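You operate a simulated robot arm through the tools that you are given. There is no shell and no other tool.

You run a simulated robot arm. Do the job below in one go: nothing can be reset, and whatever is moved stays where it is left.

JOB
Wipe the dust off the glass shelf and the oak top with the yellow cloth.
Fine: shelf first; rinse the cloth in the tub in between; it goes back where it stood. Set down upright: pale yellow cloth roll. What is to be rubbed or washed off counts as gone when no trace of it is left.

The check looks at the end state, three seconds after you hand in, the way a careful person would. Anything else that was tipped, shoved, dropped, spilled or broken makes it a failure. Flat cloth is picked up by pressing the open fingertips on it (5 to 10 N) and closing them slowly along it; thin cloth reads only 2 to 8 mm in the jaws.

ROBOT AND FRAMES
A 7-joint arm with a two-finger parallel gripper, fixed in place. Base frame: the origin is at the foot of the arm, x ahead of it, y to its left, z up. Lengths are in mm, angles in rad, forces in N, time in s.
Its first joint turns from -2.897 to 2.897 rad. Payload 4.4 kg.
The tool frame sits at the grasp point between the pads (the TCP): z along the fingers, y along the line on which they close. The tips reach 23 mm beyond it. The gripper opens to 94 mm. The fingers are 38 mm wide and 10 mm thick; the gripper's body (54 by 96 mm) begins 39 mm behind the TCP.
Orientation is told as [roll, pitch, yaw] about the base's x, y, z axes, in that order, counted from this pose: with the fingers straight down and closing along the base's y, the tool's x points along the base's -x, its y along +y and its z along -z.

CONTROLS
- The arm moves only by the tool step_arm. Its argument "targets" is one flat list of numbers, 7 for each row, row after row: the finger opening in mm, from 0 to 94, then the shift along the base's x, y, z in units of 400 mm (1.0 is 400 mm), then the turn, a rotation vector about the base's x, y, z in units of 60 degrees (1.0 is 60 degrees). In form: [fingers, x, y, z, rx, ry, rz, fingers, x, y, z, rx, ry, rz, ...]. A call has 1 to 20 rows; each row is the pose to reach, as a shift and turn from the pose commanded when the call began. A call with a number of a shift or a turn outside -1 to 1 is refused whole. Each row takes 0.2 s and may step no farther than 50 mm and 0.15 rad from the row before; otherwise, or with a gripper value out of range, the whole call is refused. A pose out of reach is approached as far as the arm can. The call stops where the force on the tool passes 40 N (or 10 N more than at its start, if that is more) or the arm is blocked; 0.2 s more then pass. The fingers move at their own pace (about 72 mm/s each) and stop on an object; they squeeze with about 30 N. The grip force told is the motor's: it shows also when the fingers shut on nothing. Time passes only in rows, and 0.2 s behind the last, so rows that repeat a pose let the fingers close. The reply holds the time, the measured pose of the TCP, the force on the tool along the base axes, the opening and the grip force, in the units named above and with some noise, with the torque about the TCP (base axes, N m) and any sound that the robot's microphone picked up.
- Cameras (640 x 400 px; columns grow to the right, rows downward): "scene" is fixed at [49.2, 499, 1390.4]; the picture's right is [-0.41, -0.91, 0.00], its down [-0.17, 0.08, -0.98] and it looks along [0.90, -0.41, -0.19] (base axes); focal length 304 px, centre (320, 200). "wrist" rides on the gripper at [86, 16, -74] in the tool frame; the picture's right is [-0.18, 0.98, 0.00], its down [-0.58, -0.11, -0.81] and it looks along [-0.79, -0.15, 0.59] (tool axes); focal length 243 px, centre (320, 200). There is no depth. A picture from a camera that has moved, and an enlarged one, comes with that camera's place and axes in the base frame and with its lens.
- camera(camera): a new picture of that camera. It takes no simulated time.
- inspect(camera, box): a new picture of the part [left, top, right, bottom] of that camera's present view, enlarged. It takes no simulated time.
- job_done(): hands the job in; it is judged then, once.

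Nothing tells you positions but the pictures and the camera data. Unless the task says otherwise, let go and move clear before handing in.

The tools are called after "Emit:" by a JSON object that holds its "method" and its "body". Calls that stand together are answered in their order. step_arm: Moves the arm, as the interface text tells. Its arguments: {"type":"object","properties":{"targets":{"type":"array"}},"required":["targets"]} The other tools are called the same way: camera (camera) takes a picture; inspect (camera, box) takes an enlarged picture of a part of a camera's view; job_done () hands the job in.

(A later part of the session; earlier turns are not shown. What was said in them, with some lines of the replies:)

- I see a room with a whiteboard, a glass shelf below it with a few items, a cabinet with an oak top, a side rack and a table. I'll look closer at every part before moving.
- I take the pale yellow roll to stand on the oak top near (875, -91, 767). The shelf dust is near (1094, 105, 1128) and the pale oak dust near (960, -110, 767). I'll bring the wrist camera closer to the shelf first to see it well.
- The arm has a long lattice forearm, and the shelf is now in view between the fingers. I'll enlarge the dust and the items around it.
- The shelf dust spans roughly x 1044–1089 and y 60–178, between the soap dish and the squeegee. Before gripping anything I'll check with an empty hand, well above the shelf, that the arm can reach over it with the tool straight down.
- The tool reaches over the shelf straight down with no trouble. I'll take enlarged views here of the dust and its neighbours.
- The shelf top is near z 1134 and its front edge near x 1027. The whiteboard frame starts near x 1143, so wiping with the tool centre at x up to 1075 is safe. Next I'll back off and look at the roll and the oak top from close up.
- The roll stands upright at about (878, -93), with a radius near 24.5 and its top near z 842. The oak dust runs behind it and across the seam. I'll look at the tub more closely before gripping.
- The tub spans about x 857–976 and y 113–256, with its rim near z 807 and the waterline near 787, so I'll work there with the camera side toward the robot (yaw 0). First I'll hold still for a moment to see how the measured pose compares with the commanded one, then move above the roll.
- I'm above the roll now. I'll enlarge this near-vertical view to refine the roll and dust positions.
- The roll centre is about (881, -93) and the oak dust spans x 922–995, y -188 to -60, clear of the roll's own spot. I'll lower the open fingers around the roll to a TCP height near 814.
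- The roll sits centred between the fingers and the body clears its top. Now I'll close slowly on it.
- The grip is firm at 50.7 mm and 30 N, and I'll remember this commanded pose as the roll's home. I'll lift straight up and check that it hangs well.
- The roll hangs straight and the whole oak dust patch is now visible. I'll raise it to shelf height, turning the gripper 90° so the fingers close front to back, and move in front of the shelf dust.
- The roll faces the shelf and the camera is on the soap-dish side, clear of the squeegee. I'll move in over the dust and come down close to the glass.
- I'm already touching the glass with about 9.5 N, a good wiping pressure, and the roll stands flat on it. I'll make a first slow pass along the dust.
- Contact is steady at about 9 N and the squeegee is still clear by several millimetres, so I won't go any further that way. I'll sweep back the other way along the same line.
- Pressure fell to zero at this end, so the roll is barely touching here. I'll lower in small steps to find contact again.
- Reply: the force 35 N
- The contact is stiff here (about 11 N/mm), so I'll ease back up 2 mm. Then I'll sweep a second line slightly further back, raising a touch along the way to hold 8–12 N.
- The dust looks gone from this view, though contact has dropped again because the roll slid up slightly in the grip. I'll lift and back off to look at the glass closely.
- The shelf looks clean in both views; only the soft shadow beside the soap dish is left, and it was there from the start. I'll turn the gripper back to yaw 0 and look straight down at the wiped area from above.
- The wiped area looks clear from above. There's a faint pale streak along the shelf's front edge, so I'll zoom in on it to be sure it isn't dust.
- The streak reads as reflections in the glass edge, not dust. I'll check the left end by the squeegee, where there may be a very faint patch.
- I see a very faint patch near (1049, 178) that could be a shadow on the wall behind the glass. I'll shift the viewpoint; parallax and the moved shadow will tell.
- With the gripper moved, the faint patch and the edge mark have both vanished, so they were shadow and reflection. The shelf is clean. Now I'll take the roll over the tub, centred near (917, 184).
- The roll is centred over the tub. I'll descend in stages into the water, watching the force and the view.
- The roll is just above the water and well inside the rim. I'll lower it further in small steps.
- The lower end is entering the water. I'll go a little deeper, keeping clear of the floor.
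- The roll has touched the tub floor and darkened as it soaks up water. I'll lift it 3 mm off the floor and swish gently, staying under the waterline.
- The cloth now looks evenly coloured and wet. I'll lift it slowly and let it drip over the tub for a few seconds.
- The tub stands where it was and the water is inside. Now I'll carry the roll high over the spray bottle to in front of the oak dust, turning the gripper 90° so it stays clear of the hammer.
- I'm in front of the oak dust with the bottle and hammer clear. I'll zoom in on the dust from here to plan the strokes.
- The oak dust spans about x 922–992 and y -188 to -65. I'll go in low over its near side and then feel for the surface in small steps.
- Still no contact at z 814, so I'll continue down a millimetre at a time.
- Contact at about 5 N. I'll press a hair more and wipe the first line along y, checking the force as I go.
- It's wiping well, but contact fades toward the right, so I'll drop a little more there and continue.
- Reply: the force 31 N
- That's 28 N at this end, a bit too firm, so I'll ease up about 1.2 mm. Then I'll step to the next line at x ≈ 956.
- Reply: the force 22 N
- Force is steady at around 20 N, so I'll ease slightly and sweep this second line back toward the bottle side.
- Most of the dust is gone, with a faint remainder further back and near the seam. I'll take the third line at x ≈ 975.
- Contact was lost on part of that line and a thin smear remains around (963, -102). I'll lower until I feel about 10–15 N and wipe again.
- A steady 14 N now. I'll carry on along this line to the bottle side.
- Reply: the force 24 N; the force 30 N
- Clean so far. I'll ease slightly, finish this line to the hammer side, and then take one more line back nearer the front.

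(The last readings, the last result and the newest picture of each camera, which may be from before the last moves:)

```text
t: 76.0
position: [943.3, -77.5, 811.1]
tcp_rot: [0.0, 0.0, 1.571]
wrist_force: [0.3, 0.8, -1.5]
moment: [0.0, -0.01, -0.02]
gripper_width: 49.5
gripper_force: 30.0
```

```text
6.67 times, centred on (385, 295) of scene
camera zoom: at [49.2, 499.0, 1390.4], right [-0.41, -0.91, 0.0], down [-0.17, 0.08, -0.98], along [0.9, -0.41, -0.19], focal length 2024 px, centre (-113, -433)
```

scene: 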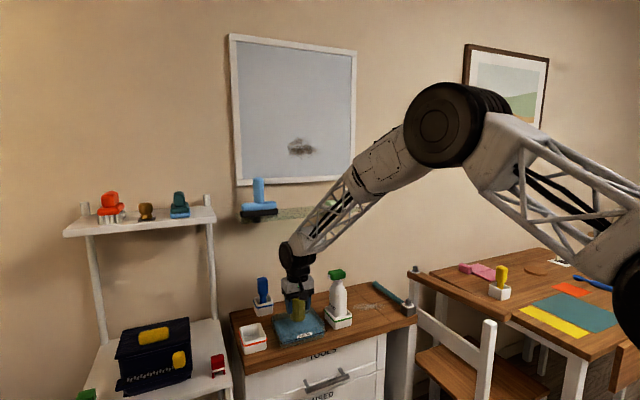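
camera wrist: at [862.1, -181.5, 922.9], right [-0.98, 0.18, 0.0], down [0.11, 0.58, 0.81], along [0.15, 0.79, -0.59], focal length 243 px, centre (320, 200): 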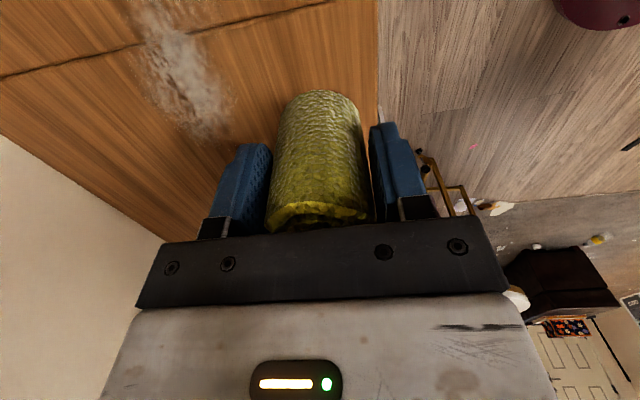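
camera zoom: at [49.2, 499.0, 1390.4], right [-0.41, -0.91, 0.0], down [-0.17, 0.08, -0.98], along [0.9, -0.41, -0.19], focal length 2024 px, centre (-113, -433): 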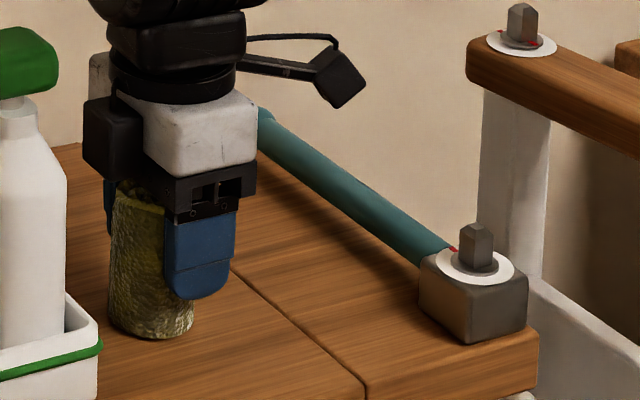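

The visible oak looks clean now. I'll lift off and back up to the earlier viewing spot for a close look at the whole patch.

Emit:
{"method": "step_arm", "body": {"targets": [30, 0, 0, 0.05, 0, 0, 0, 30, -0.05, -0.015, 0.094, 0, 0, 0, 30, -0.15, -0.0425, 0.094, 0, 0, 0, 30, -0.15, -0.0425, 0.094, 0, 0, 0]}}

Emit:
{"method": "inspect", "body": {"camera": "wrist", "box": [60, 0, 320, 120]}}

Emit:
{"method": "inspect", "body": {"camera": "scene", "box": [350, 265, 420, 325]}}

Emit:
{"method": "inspect", "body": {"camera": "scene", "box": [355, 275, 400, 305]}}

```text
t: 77.0
position: [879.4, -95.6, 847.4]
tcp_rot: [0.001, -0.001, 1.57]
wrist_force: [0.0, -0.9, -0.8]
moment: [0.04, 0.0, 0.01]
gripper_width: 49.7
gripper_force: 30.3
```

```text
2.46 times, centred on (190, 60) of wrist
camera zoom: at [863.3, -181.1, 922.6], right [-0.98, 0.18, 0.0], down [0.11, 0.58, 0.81], along [0.15, 0.79, -0.59], focal length 597 px, centre (640, 545)
```

zoom: 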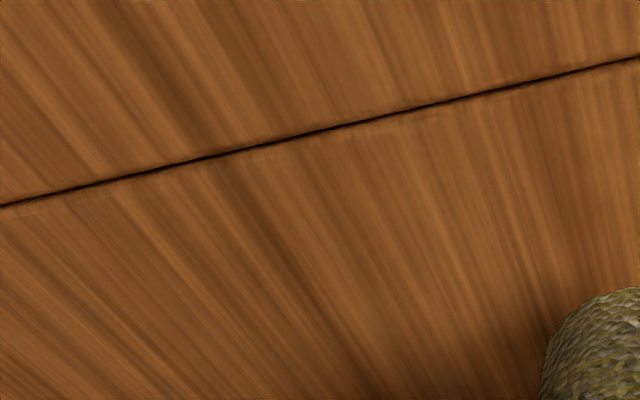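

```text
6.67 times, centred on (385, 295) of scene
camera zoom: at [49.2, 499.0, 1390.4], right [-0.41, -0.91, 0.0], down [-0.17, 0.08, -0.98], along [0.9, -0.41, -0.19], focal length 2024 px, centre (-113, -433)
```

zoom: 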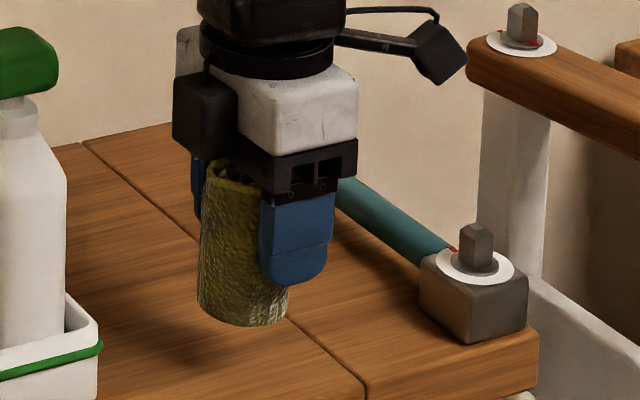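

```text
13.33 times, centred on (378, 290) of scene
camera zoom: at [49.2, 499.0, 1390.4], right [-0.41, -0.91, 0.0], down [-0.17, 0.08, -0.98], along [0.9, -0.41, -0.19], focal length 4048 px, centre (-447, -1000)
```

zoom: 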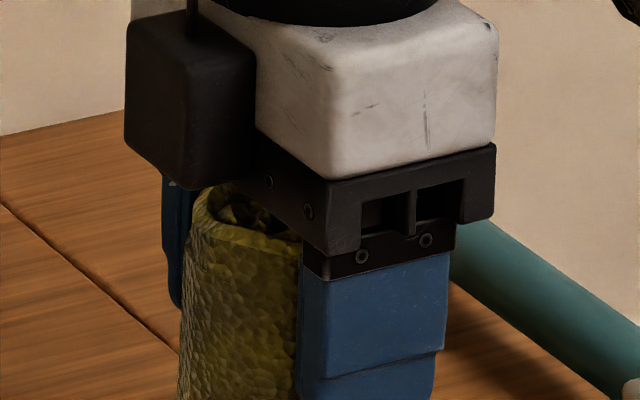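

The oak patch is clean and the grain shows through everywhere. I'll check how the roll sits in the fingers before putting it back, since it may have pivoted a little.

Emit:
{"method": "inspect", "body": {"camera": "scene", "box": [365, 285, 410, 318]}}

Emit:
{"method": "camera", "body": {"camera": "wrist"}}

```text
12.12 times, centred on (388, 302) of scene
camera zoom: at [49.2, 499.0, 1390.4], right [-0.41, -0.91, 0.0], down [-0.17, 0.08, -0.98], along [0.9, -0.41, -0.19], focal length 3680 px, centre (-498, -1030)
```

zoom: 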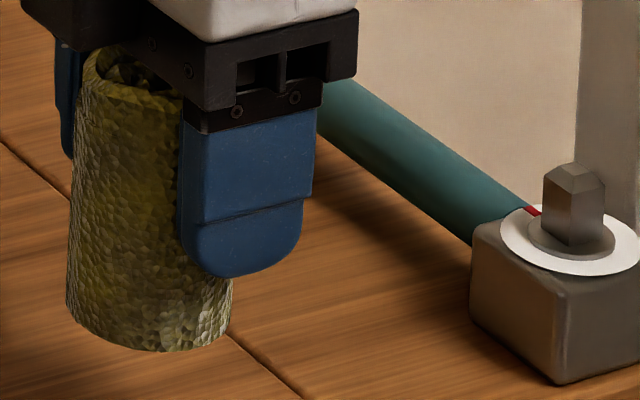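

```text
taken
camera wrist: at [863.3, -181.1, 922.6], right [-0.98, 0.18, 0.0], down [0.11, 0.58, 0.81], along [0.15, 0.79, -0.59], focal length 243 px, centre (320, 200)
```

wrist: 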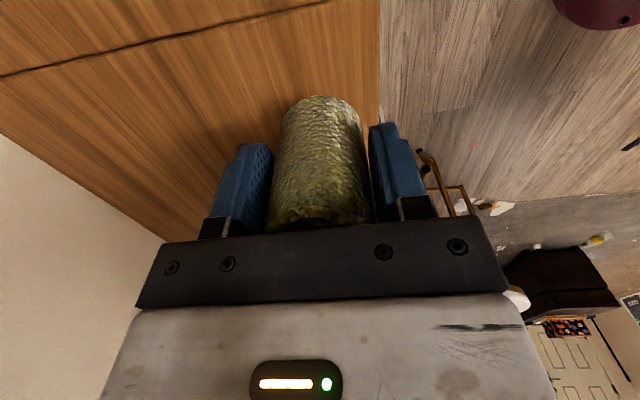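

The roll is nearly vertical, about 3° off, and has slid a few millimetres up in the fingers, which is fine for setting down. I'll turn the gripper back to its original yaw above the roll's home spot.

Emit:
{"method": "step_arm", "body": {"targets": [30, 0, 0, 0.03, 0, 0, -0.125, 30, 0, 0, 0.05, 0, 0, -0.25, 30, 0, 0, 0.05, 0, 0, -0.375, 30, 0, 0, 0.05, 0, 0, -0.5, 30, 0, 0, 0.05, 0, 0, -0.625, 30, 0, 0, 0.05, 0, 0, -0.75, 30, 0, 0, 0.05, 0, 0, -0.875, 30, 0, 0, 0.05, 0, 0, -1.0]}}

Emit:
{"method": "step_arm", "body": {"targets": [30, 0, 0, 0, 0, 0, -0.125, 30, 0, 0, 0, 0, 0, -0.25, 30, 0, 0, 0, 0, 0, -0.375, 30, 0, 0, 0, 0, 0, -0.5, 30, 0, 0, 0, 0, 0, -0.5]}}

Emit:
{"method": "camera", "body": {"camera": "wrist"}}

Emit:
{"method": "inspect", "body": {"camera": "scene", "box": [345, 255, 425, 325]}}

```text
t: 78.8
position: [882.1, -95.1, 868.9]
tcp_rot: [0.0, 0.001, 0.521]
wrist_force: [0.6, 0.2, -0.2]
moment: [0.02, 0.02, 0.04]
gripper_width: 49.6
gripper_force: 30.2
```

```text
t: 80.0
position: [881.5, -94.1, 868.6]
tcp_rot: [0.0, -0.001, -0.003]
wrist_force: [-0.1, -0.3, -0.2]
moment: [-0.01, 0.0, 0.03]
gripper_width: 49.8
gripper_force: 30.1
```

```text
taken
camera wrist: at [793.9, -77.2, 943.2], right [0.19, 0.98, 0.0], down [0.58, -0.11, 0.81], along [0.79, -0.15, -0.59], focal length 243 px, centre (320, 200)
```

wrist: 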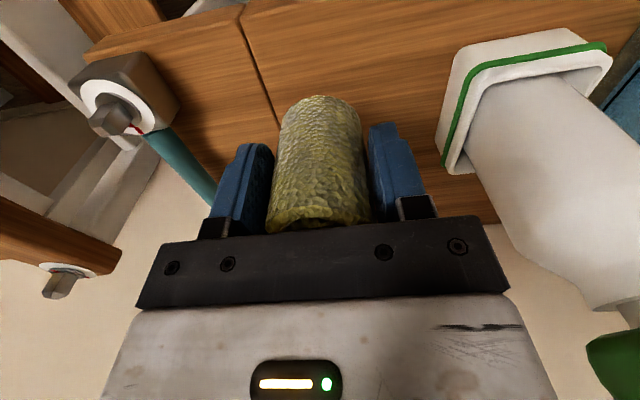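

```text
5.71 times, centred on (385, 290) of scene
camera zoom: at [49.2, 499.0, 1390.4], right [-0.41, -0.91, 0.0], down [-0.17, 0.08, -0.98], along [0.9, -0.41, -0.19], focal length 1735 px, centre (-51, -314)
```

zoom: 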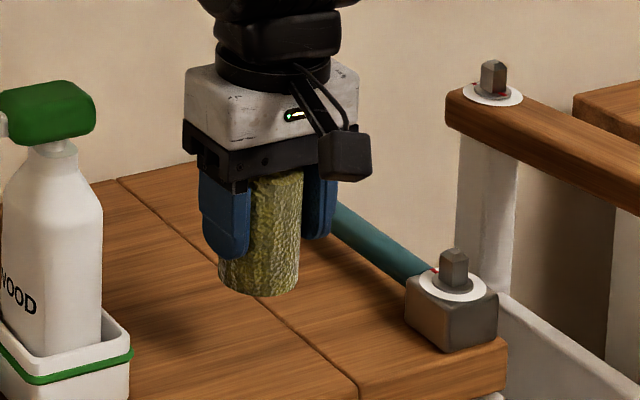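

The roll hangs over its home spot in its original orientation. I'll lower it, slowly over the last millimetres.

Emit:
{"method": "step_arm", "body": {"targets": [30, 0, 0, -0.05, 0, 0, 0, 30, 0, 0, -0.1, 0, 0, 0, 30, 0, 0, -0.13, 0, 0, 0, 30, 0, 0, -0.14, 0, 0, 0, 30, 0, 0, -0.14, 0, 0, 0]}}

Emit:
{"method": "step_arm", "body": {"targets": [30, 0, 0, -0.0025, 0, 0, 0, 30, 0, 0, -0.0025, 0, 0, 0]}}

Emit:
{"method": "step_arm", "body": {"targets": [30, 0, 0, -0.0025, 0, 0, 0, 30, 0, 0, -0.0025, 0, 0, 0]}}

```text
t: 81.2
position: [879.8, -95.1, 812.1]
tcp_rot: [-0.001, 0.0, 0.001]
wrist_force: [-0.2, 0.6, -0.7]
moment: [0.01, 0.0, -0.02]
gripper_width: 49.9
gripper_force: 30.4
```

```text
t: 81.8
position: [880.5, -95.6, 812.2]
tcp_rot: [0.0, -0.001, 0.0]
wrist_force: [0.1, 0.1, -0.2]
moment: [0.03, -0.02, -0.02]
gripper_width: 49.7
gripper_force: 29.8
```

```text
t: 82.4
position: [880.4, -95.0, 811.2]
tcp_rot: [0.001, 0.0, -0.001]
wrist_force: [-0.3, 0.1, -0.5]
moment: [0.01, -0.02, 0.02]
gripper_width: 49.7
gripper_force: 30.4
```

No contact yet, so I'll continue in 1 mm steps.

Emit:
{"method": "step_arm", "body": {"targets": [30, 0, 0, -0.0025, 0, 0, 0, 30, 0, 0, -0.0025, 0, 0, 0]}}

Emit:
{"method": "step_arm", "body": {"targets": [30, 0, 0, -0.0025, 0, 0, 0, 30, 0, 0, -0.0025, 0, 0, 0]}}

```text
t: 83.0
position: [880.4, -95.3, 810.5]
tcp_rot: [-0.001, -0.001, 0.0]
wrist_force: [0.8, -0.8, -0.6]
moment: [-0.01, -0.01, 0.01]
gripper_width: 49.7
gripper_force: 30.1
```

```text
t: 83.6
position: [881.4, -94.4, 809.5]
tcp_rot: [0.0, -0.001, 0.001]
wrist_force: [-3.2, -4.1, 13.4]
moment: [-0.15, 0.34, 0.07]
gripper_width: 49.8
gripper_force: 30.0
```

It's touching with 13 N. I'll check that it stands flat before letting go.

Emit:
{"method": "inspect", "body": {"camera": "scene", "box": [362, 285, 407, 325]}}

Emit:
{"method": "camera", "body": {"camera": "wrist"}}

```text
10.00 times, centred on (384, 305) of scene
camera zoom: at [49.2, 499.0, 1390.4], right [-0.41, -0.91, 0.0], down [-0.17, 0.08, -0.98], along [0.9, -0.41, -0.19], focal length 3036 px, centre (-325, -850)
```

zoom: 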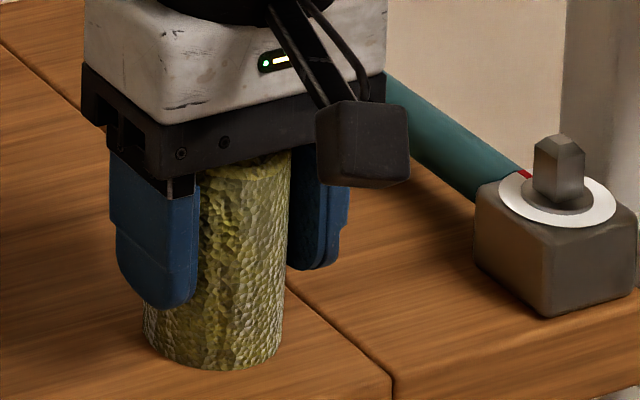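

```text
taken
camera wrist: at [793.1, -77.3, 884.2], right [0.18, 0.98, 0.0], down [0.58, -0.11, 0.81], along [0.79, -0.15, -0.59], focal length 243 px, centre (320, 200)
```

wrist: 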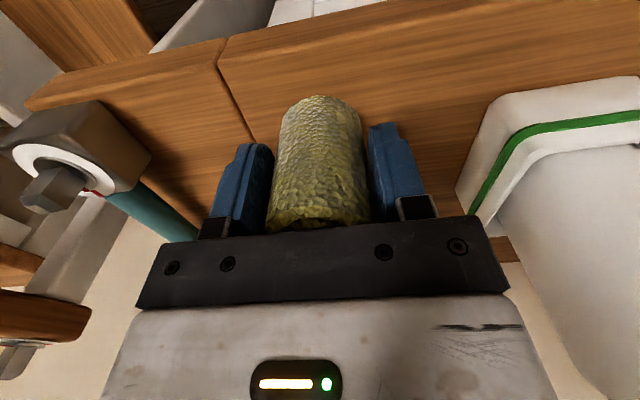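

It stands at its original spot, upright. I'll ease the pressure slightly and open the fingers gently.

Emit:
{"method": "step_arm", "body": {"targets": [30, 0, 0, 0.0015, 0, 0, 0, 48, 0, 0, 0.0015, 0, 0, 0, 52, 0, 0, 0.0015, 0, 0, 0, 56, 0, 0, 0.0015, 0, 0, 0, 62, 0, 0, 0.0015, 0, 0, 0, 70, 0, 0, 0.0015, 0, 0, 0, 80, 0, 0, 0.0015, 0, 0, 0, 90, 0, 0, 0.0015, 0, 0, 0, 94, 0, 0, 0.0015, 0, 0, 0, 94, 0, 0, 0.0015, 0, 0, 0]}}

Emit:
{"method": "camera", "body": {"camera": "wrist"}}

Emit:
{"method": "inspect", "body": {"camera": "scene", "box": [362, 285, 407, 325]}}

```text
t: 85.8
position: [879.7, -93.9, 809.9]
tcp_rot: [-0.002, -0.001, 0.001]
wrist_force: [0.2, -0.1, 0.1]
moment: [-0.01, -0.01, 0.01]
gripper_width: 94.0
gripper_force: 0.0
```

```text
taken
camera wrist: at [792.6, -76.9, 883.9], right [0.18, 0.98, 0.0], down [0.58, -0.11, 0.81], along [0.79, -0.15, -0.59], focal length 243 px, centre (320, 200)
```

wrist: 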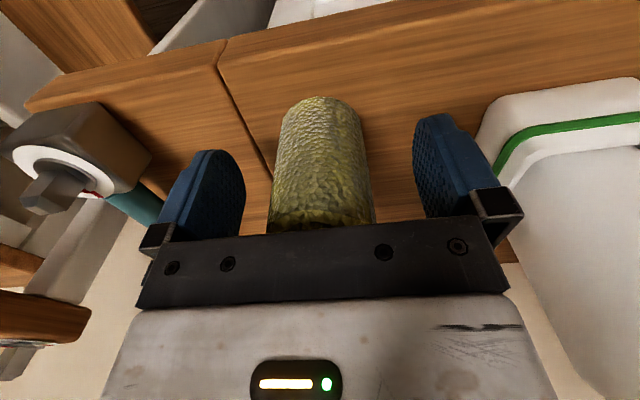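

```text
10.00 times, centred on (384, 305) of scene
camera zoom: at [49.2, 499.0, 1390.4], right [-0.41, -0.91, 0.0], down [-0.17, 0.08, -0.98], along [0.9, -0.41, -0.19], focal length 3036 px, centre (-325, -850)
```

zoom: 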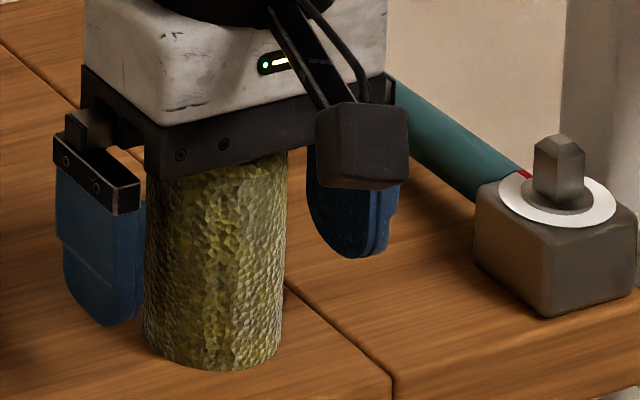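

The roll stands free and upright. I'll raise the open gripper straight up and away, then check everything.

Emit:
{"method": "step_arm", "body": {"targets": [94, 0, 0, 0.03, 0, 0, 0, 94, 0, 0, 0.08, 0, 0, 0, 94, 0, 0, 0.15, 0, 0, 0, 94, 0, 0, 0.25, 0, 0, 0, 94, 0, 0, 0.36, 0, 0, 0, 94, -0.05, 0, 0.42, 0, 0, 0, 94, -0.05, 0, 0.42, 0, 0, 0]}}

Emit:
{"method": "camera", "body": {"camera": "wrist"}}

Emit:
{"method": "camera", "body": {"camera": "scene"}}

Emit:
{"method": "inspect", "body": {"camera": "scene", "box": [345, 270, 420, 330]}}

Emit:
{"method": "inspect", "body": {"camera": "wrist", "box": [200, 0, 440, 150]}}

```text
t: 87.4
position: [862.0, -90.0, 979.4]
tcp_rot: [-0.002, -0.001, 0.0]
wrist_force: [0.3, -0.4, -0.6]
moment: [0.0, 0.01, 0.0]
gripper_width: 94.0
gripper_force: 0.0
```

```text
taken
camera wrist: at [775.2, -72.6, 1053.1], right [0.18, 0.98, 0.0], down [0.58, -0.11, 0.81], along [0.79, -0.15, -0.59], focal length 243 px, centre (320, 200)
```

wrist: 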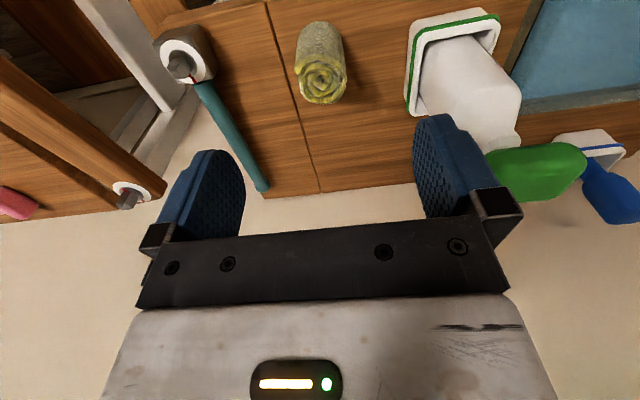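

```text
taken
```

scene: 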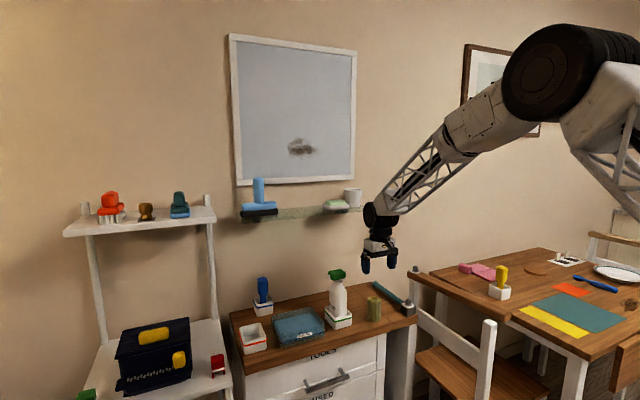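

```text
6.67 times, centred on (382, 300) of scene
camera zoom: at [49.2, 499.0, 1390.4], right [-0.41, -0.91, 0.0], down [-0.17, 0.08, -0.98], along [0.9, -0.41, -0.19], focal length 2024 px, centre (-97, -467)
```

zoom: 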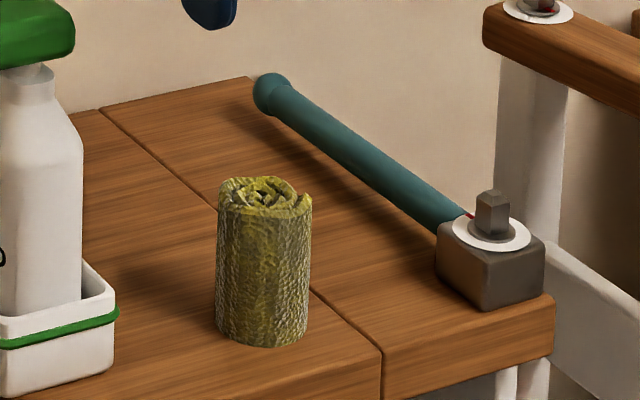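

```text
2.67 times, centred on (320, 75) of wrist
camera zoom: at [775.2, -72.6, 1053.1], right [0.18, 0.98, 0.0], down [0.58, -0.11, 0.81], along [0.79, -0.15, -0.59], focal length 647 px, centre (320, 533)
```

zoom: 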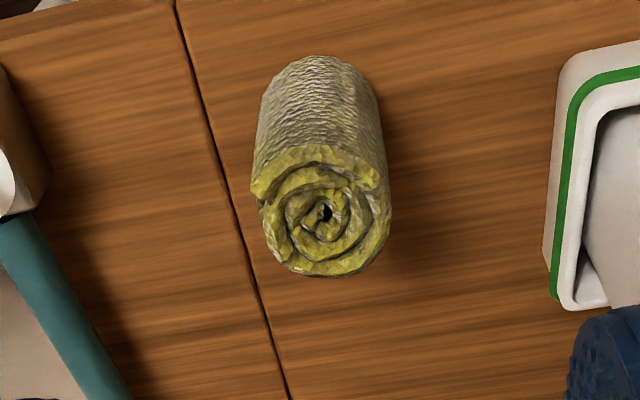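

The roll is back within about 3 mm of where it stood, and the oak behind it is clean. I'll move the arm clear to its starting area and make a last check of the shelf, oak and tub.

Emit:
{"method": "step_arm", "body": {"targets": [94, -0.06, 0.0, 0.08, 0, 0, 0, 94, -0.12, 0.03, 0.16, 0, 0, 0, 94, -0.18, 0.08, 0.24, 0, 0, 0, 94, -0.24, 0.13, 0.32, 0, 0, 0, 94, -0.3, 0.18, 0.4, 0, 0, 0, 94, -0.36, 0.24, 0.48, 0, 0, 0, 94, -0.42, 0.31, 0.56, 0, 0, 0, 94, -0.48, 0.38, 0.64, 0, 0, 0, 94, -0.53, 0.45, 0.72, 0, 0, 0, 94, -0.58, 0.52, 0.8, 0, 0, 0, 94, -0.59, 0.6, 0.88, 0, 0, 0, 94, -0.59, 0.68, 0.95, 0, 0, 0, 94, -0.59, 0.76, 0.99, 0, 0, 0, 94, -0.59, 0.76, 0.99, 0, 0, 0]}}

Emit:
{"method": "camera", "body": {"camera": "wrist"}}

Emit:
{"method": "inspect", "body": {"camera": "wrist", "box": [180, 20, 420, 240]}}

Emit:
{"method": "inspect", "body": {"camera": "scene", "box": [220, 250, 430, 380]}}

Emit:
{"method": "inspect", "body": {"camera": "scene", "box": [220, 160, 400, 260]}}

```text
t: 90.4
position: [628.7, 209.3, 1369.3]
tcp_rot: [0.0, 0.0, 0.0]
wrist_force: [0.1, -0.3, 0.1]
moment: [-0.01, 0.03, 0.0]
gripper_width: 93.8
gripper_force: 0.1
```

```text
taken
camera wrist: at [541.4, 226.6, 1444.1], right [0.18, 0.98, 0.0], down [0.58, -0.11, 0.81], along [0.79, -0.15, -0.59], focal length 243 px, centre (320, 200)
```

wrist: 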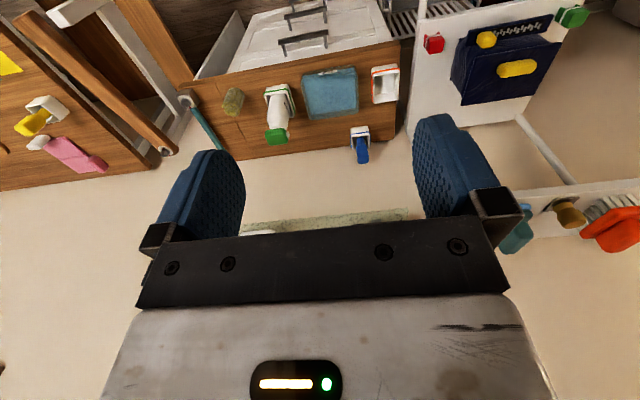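

```text
1.82 times, centred on (300, 130) of wrist
camera zoom: at [541.4, 226.6, 1444.1], right [0.18, 0.98, 0.0], down [0.58, -0.11, 0.81], along [0.79, -0.15, -0.59], focal length 441 px, centre (356, 327)
```

zoom: 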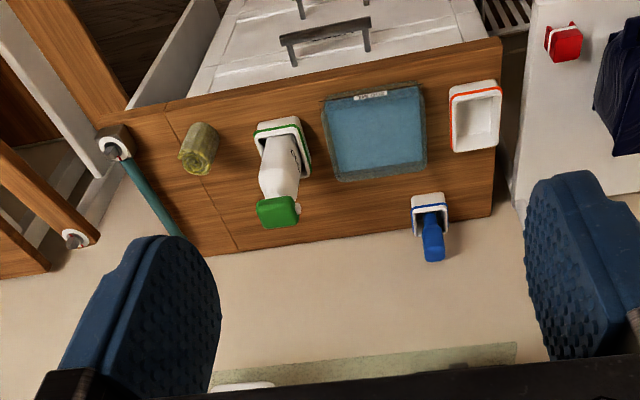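

```text
3.05 times, centred on (325, 315) of scene
camera zoom: at [49.2, 499.0, 1390.4], right [-0.41, -0.91, 0.0], down [-0.17, 0.08, -0.98], along [0.9, -0.41, -0.19], focal length 925 px, centre (305, -150)
```

zoom: 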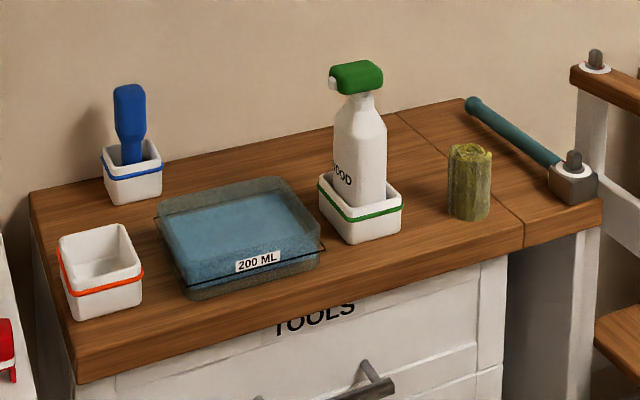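

```text
3.56 times, centred on (310, 210) of scene
camera zoom: at [49.2, 499.0, 1390.4], right [-0.41, -0.91, 0.0], down [-0.17, 0.08, -0.98], along [0.9, -0.41, -0.19], focal length 1080 px, centre (356, 164)
```

zoom: 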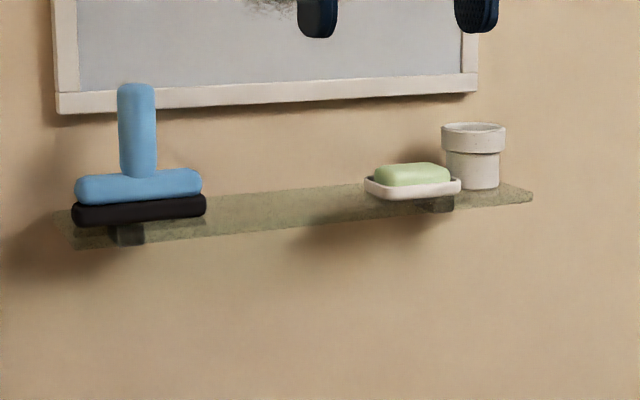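

Everything looks in place, but the squeegee on the shelf may have shifted by a few millimetres. I'll repeat my earlier views with exactly the same boxes to compare.

Emit:
{"method": "inspect", "body": {"camera": "scene", "box": [270, 165, 360, 225]}}

Emit:
{"method": "inspect", "body": {"camera": "scene", "box": [225, 80, 385, 235]}}

Emit:
{"method": "inspect", "body": {"camera": "scene", "box": [225, 90, 385, 235]}}

```text
6.67 times, centred on (315, 195) of scene
camera zoom: at [49.2, 499.0, 1390.4], right [-0.41, -0.91, 0.0], down [-0.17, 0.08, -0.98], along [0.9, -0.41, -0.19], focal length 2024 px, centre (353, 233)
```

zoom: 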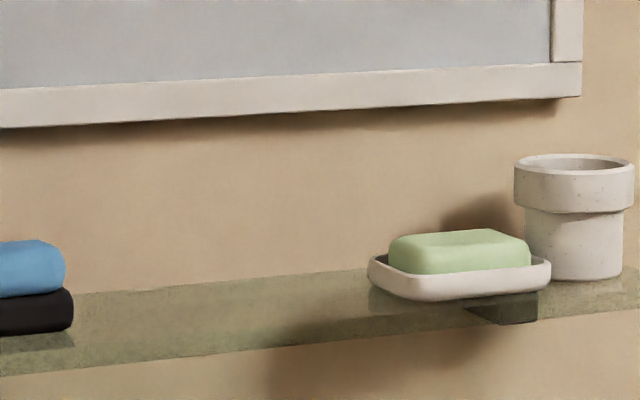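

```text
2.58 times, centred on (305, 158) of scene
camera zoom: at [49.2, 499.0, 1390.4], right [-0.41, -0.91, 0.0], down [-0.17, 0.08, -0.98], along [0.9, -0.41, -0.19], focal length 784 px, centre (359, 310)
```

zoom: 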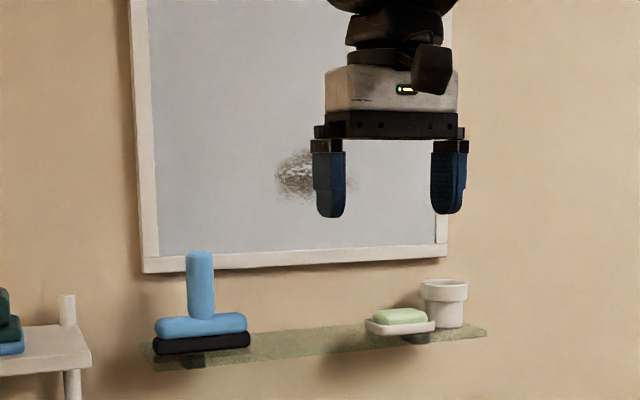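

```text
2.76 times, centred on (305, 162) of scene
camera zoom: at [49.2, 499.0, 1390.4], right [-0.41, -0.91, 0.0], down [-0.17, 0.08, -0.98], along [0.9, -0.41, -0.19], focal length 838 px, centre (361, 303)
```

zoom: 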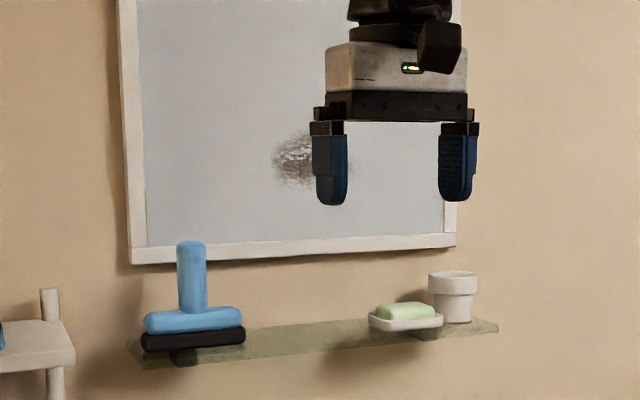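

The squeegee moved only about 2.5 mm, still in its place, upright and square on the shelf, so a correcting push would risk more than it gains. I'll take a last high-zoom look for faint traces on the oak and on the shelf.

Emit:
{"method": "inspect", "body": {"camera": "wrist", "box": [200, 70, 290, 160]}}

Emit:
{"method": "inspect", "body": {"camera": "scene", "box": [350, 278, 405, 312]}}

Emit:
{"method": "inspect", "body": {"camera": "scene", "box": [275, 195, 335, 225]}}

Emit:
{"method": "inspect", "body": {"camera": "wrist", "box": [240, 195, 420, 260]}}

```text
4.44 times, centred on (245, 115) of wrist
camera zoom: at [541.4, 226.6, 1444.1], right [0.18, 0.98, 0.0], down [0.58, -0.11, 0.81], along [0.79, -0.15, -0.59], focal length 1078 px, centre (653, 578)
```

zoom: 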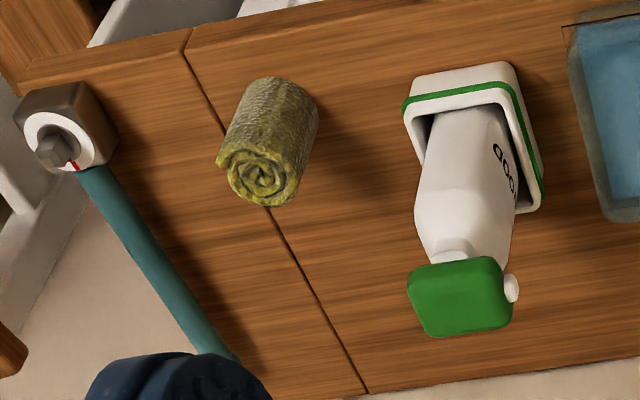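

```text
11.64 times, centred on (378, 295) of scene
camera zoom: at [49.2, 499.0, 1390.4], right [-0.41, -0.91, 0.0], down [-0.17, 0.08, -0.98], along [0.9, -0.41, -0.19], focal length 3533 px, centre (-349, -906)
```

zoom: 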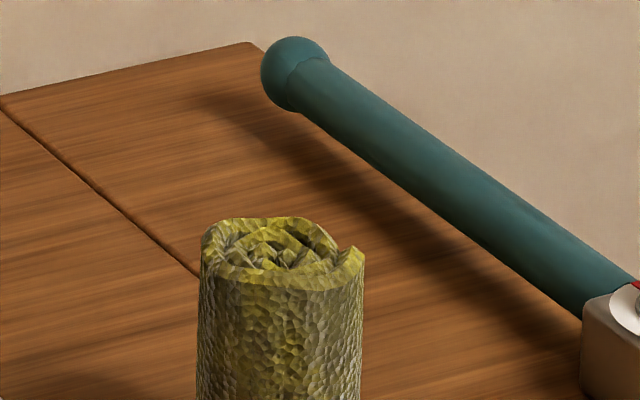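

```text
10.67 times, centred on (305, 210) of scene
camera zoom: at [49.2, 499.0, 1390.4], right [-0.41, -0.91, 0.0], down [-0.17, 0.08, -0.98], along [0.9, -0.41, -0.19], focal length 3239 px, centre (480, 93)
```

zoom: 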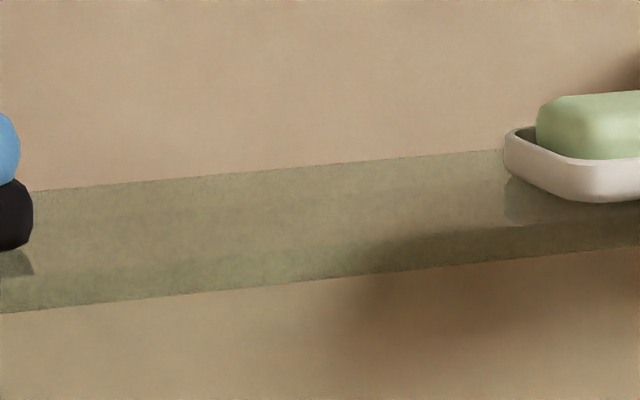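

```text
3.56 times, centred on (330, 228) of wrist
camera zoom: at [541.4, 226.6, 1444.1], right [0.18, 0.98, 0.0], down [0.58, -0.11, 0.81], along [0.79, -0.15, -0.59], focal length 863 px, centre (284, 102)
```

zoom: 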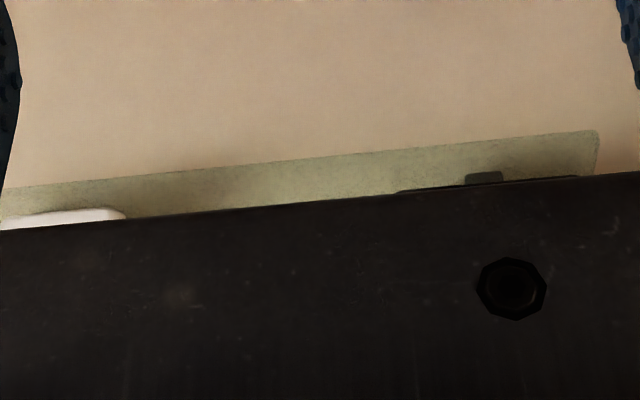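

There's a faint darker spot near the soap-dish end of where the shelf dust was. I'll bring the camera back for a close view to decide whether it's a shadow or a leftover trace.

Emit:
{"method": "step_arm", "body": {"targets": [94, 0.1, -0.03, -0.03, 0, 0, 0, 94, 0.2, -0.06, -0.06, 0, 0, 0, 94, 0.3, -0.09, -0.09, 0, 0, 0, 94, 0.4, -0.12, -0.12, 0, 0, 0, 94, 0.5, -0.15, -0.15, 0, 0, 0, 94, 0.5425, -0.162, -0.1665, 0, 0, 0, 94, 0.5425, -0.162, -0.1665, 0, 0, 0]}}

Emit:
{"method": "inspect", "body": {"camera": "wrist", "box": [230, 140, 430, 240]}}

Emit:
{"method": "inspect", "body": {"camera": "wrist", "box": [245, 165, 345, 228]}}

```text
t: 92.0
position: [841.4, 144.8, 1304.7]
tcp_rot: [0.001, -0.001, -0.001]
wrist_force: [0.6, -0.1, -0.1]
moment: [-0.01, 0.0, -0.05]
gripper_width: 93.9
gripper_force: 0.0
```

```text
3.20 times, centred on (330, 190) of wrist
camera zoom: at [755.9, 162.4, 1378.9], right [0.18, 0.98, 0.0], down [0.58, -0.11, 0.81], along [0.79, -0.15, -0.59], focal length 776 px, centre (288, 232)
```

zoom: 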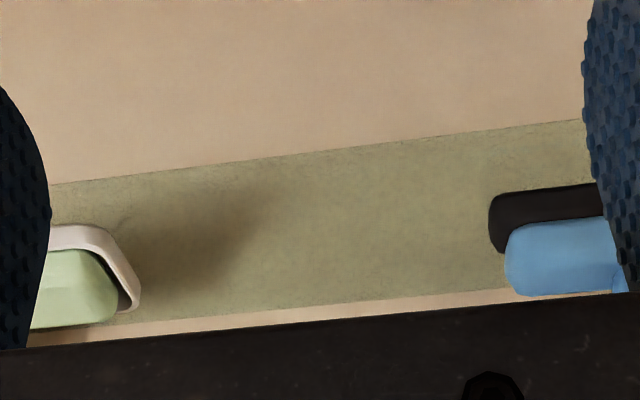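

```text
6.35 times, centred on (295, 196) of wrist
camera zoom: at [755.9, 162.4, 1378.9], right [0.18, 0.98, 0.0], down [0.58, -0.11, 0.81], along [0.79, -0.15, -0.59], focal length 1540 px, centre (479, 222)
```

zoom: 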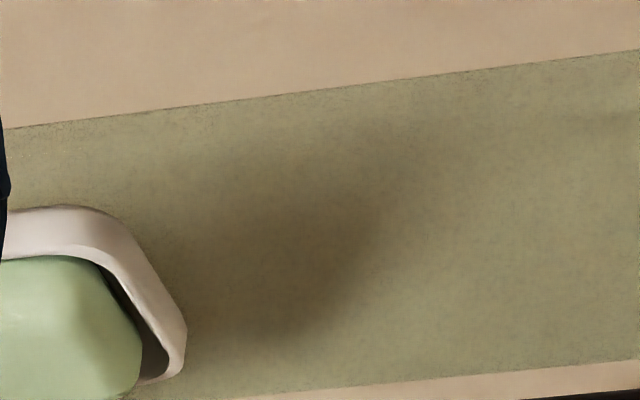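

The dark area is smooth and lines up with the soft shadow on the wall behind the glass, at y 0–60, z about 1055, which is also visible in the scene view. No dust texture remains on the shelf or the oak, the roll is home and upright, and the gripper is clear, so I'm handing in.

Emit:
{"method": "job_done", "body": {}}

```text
The job is handed in.
```

The job is handed in: I can see no dust left on the glass shelf or the oak top. I wiped the shelf first, rinsed the cloth in the tub, then wiped the oak. I don't have the check's result.

- **Shelf:** The dark patch still showing beside the soap dish is a shadow on the wall seen through the glass, not dust.
- **Oak top:** Contact was lost on part of one pass, so I went over that stretch again. The grain now shows clean across the whole patch, including over the seam.
- **Rinse:** I dipped the cloth in the tub, moved it about in the water and let it drip there. The tub did not move and I saw no spills.
- **Cloth roll:** It is back upright, about 3 mm from where it stood. It is still damp, and it was not rinsed again after the oak.

One thing is slightly off: the blue squeegee on the shelf was nudged about 2.5 mm to the left, most likely on the first shelf pass. It is still upright in its place. I left it there because pushing it back risked moving it further.
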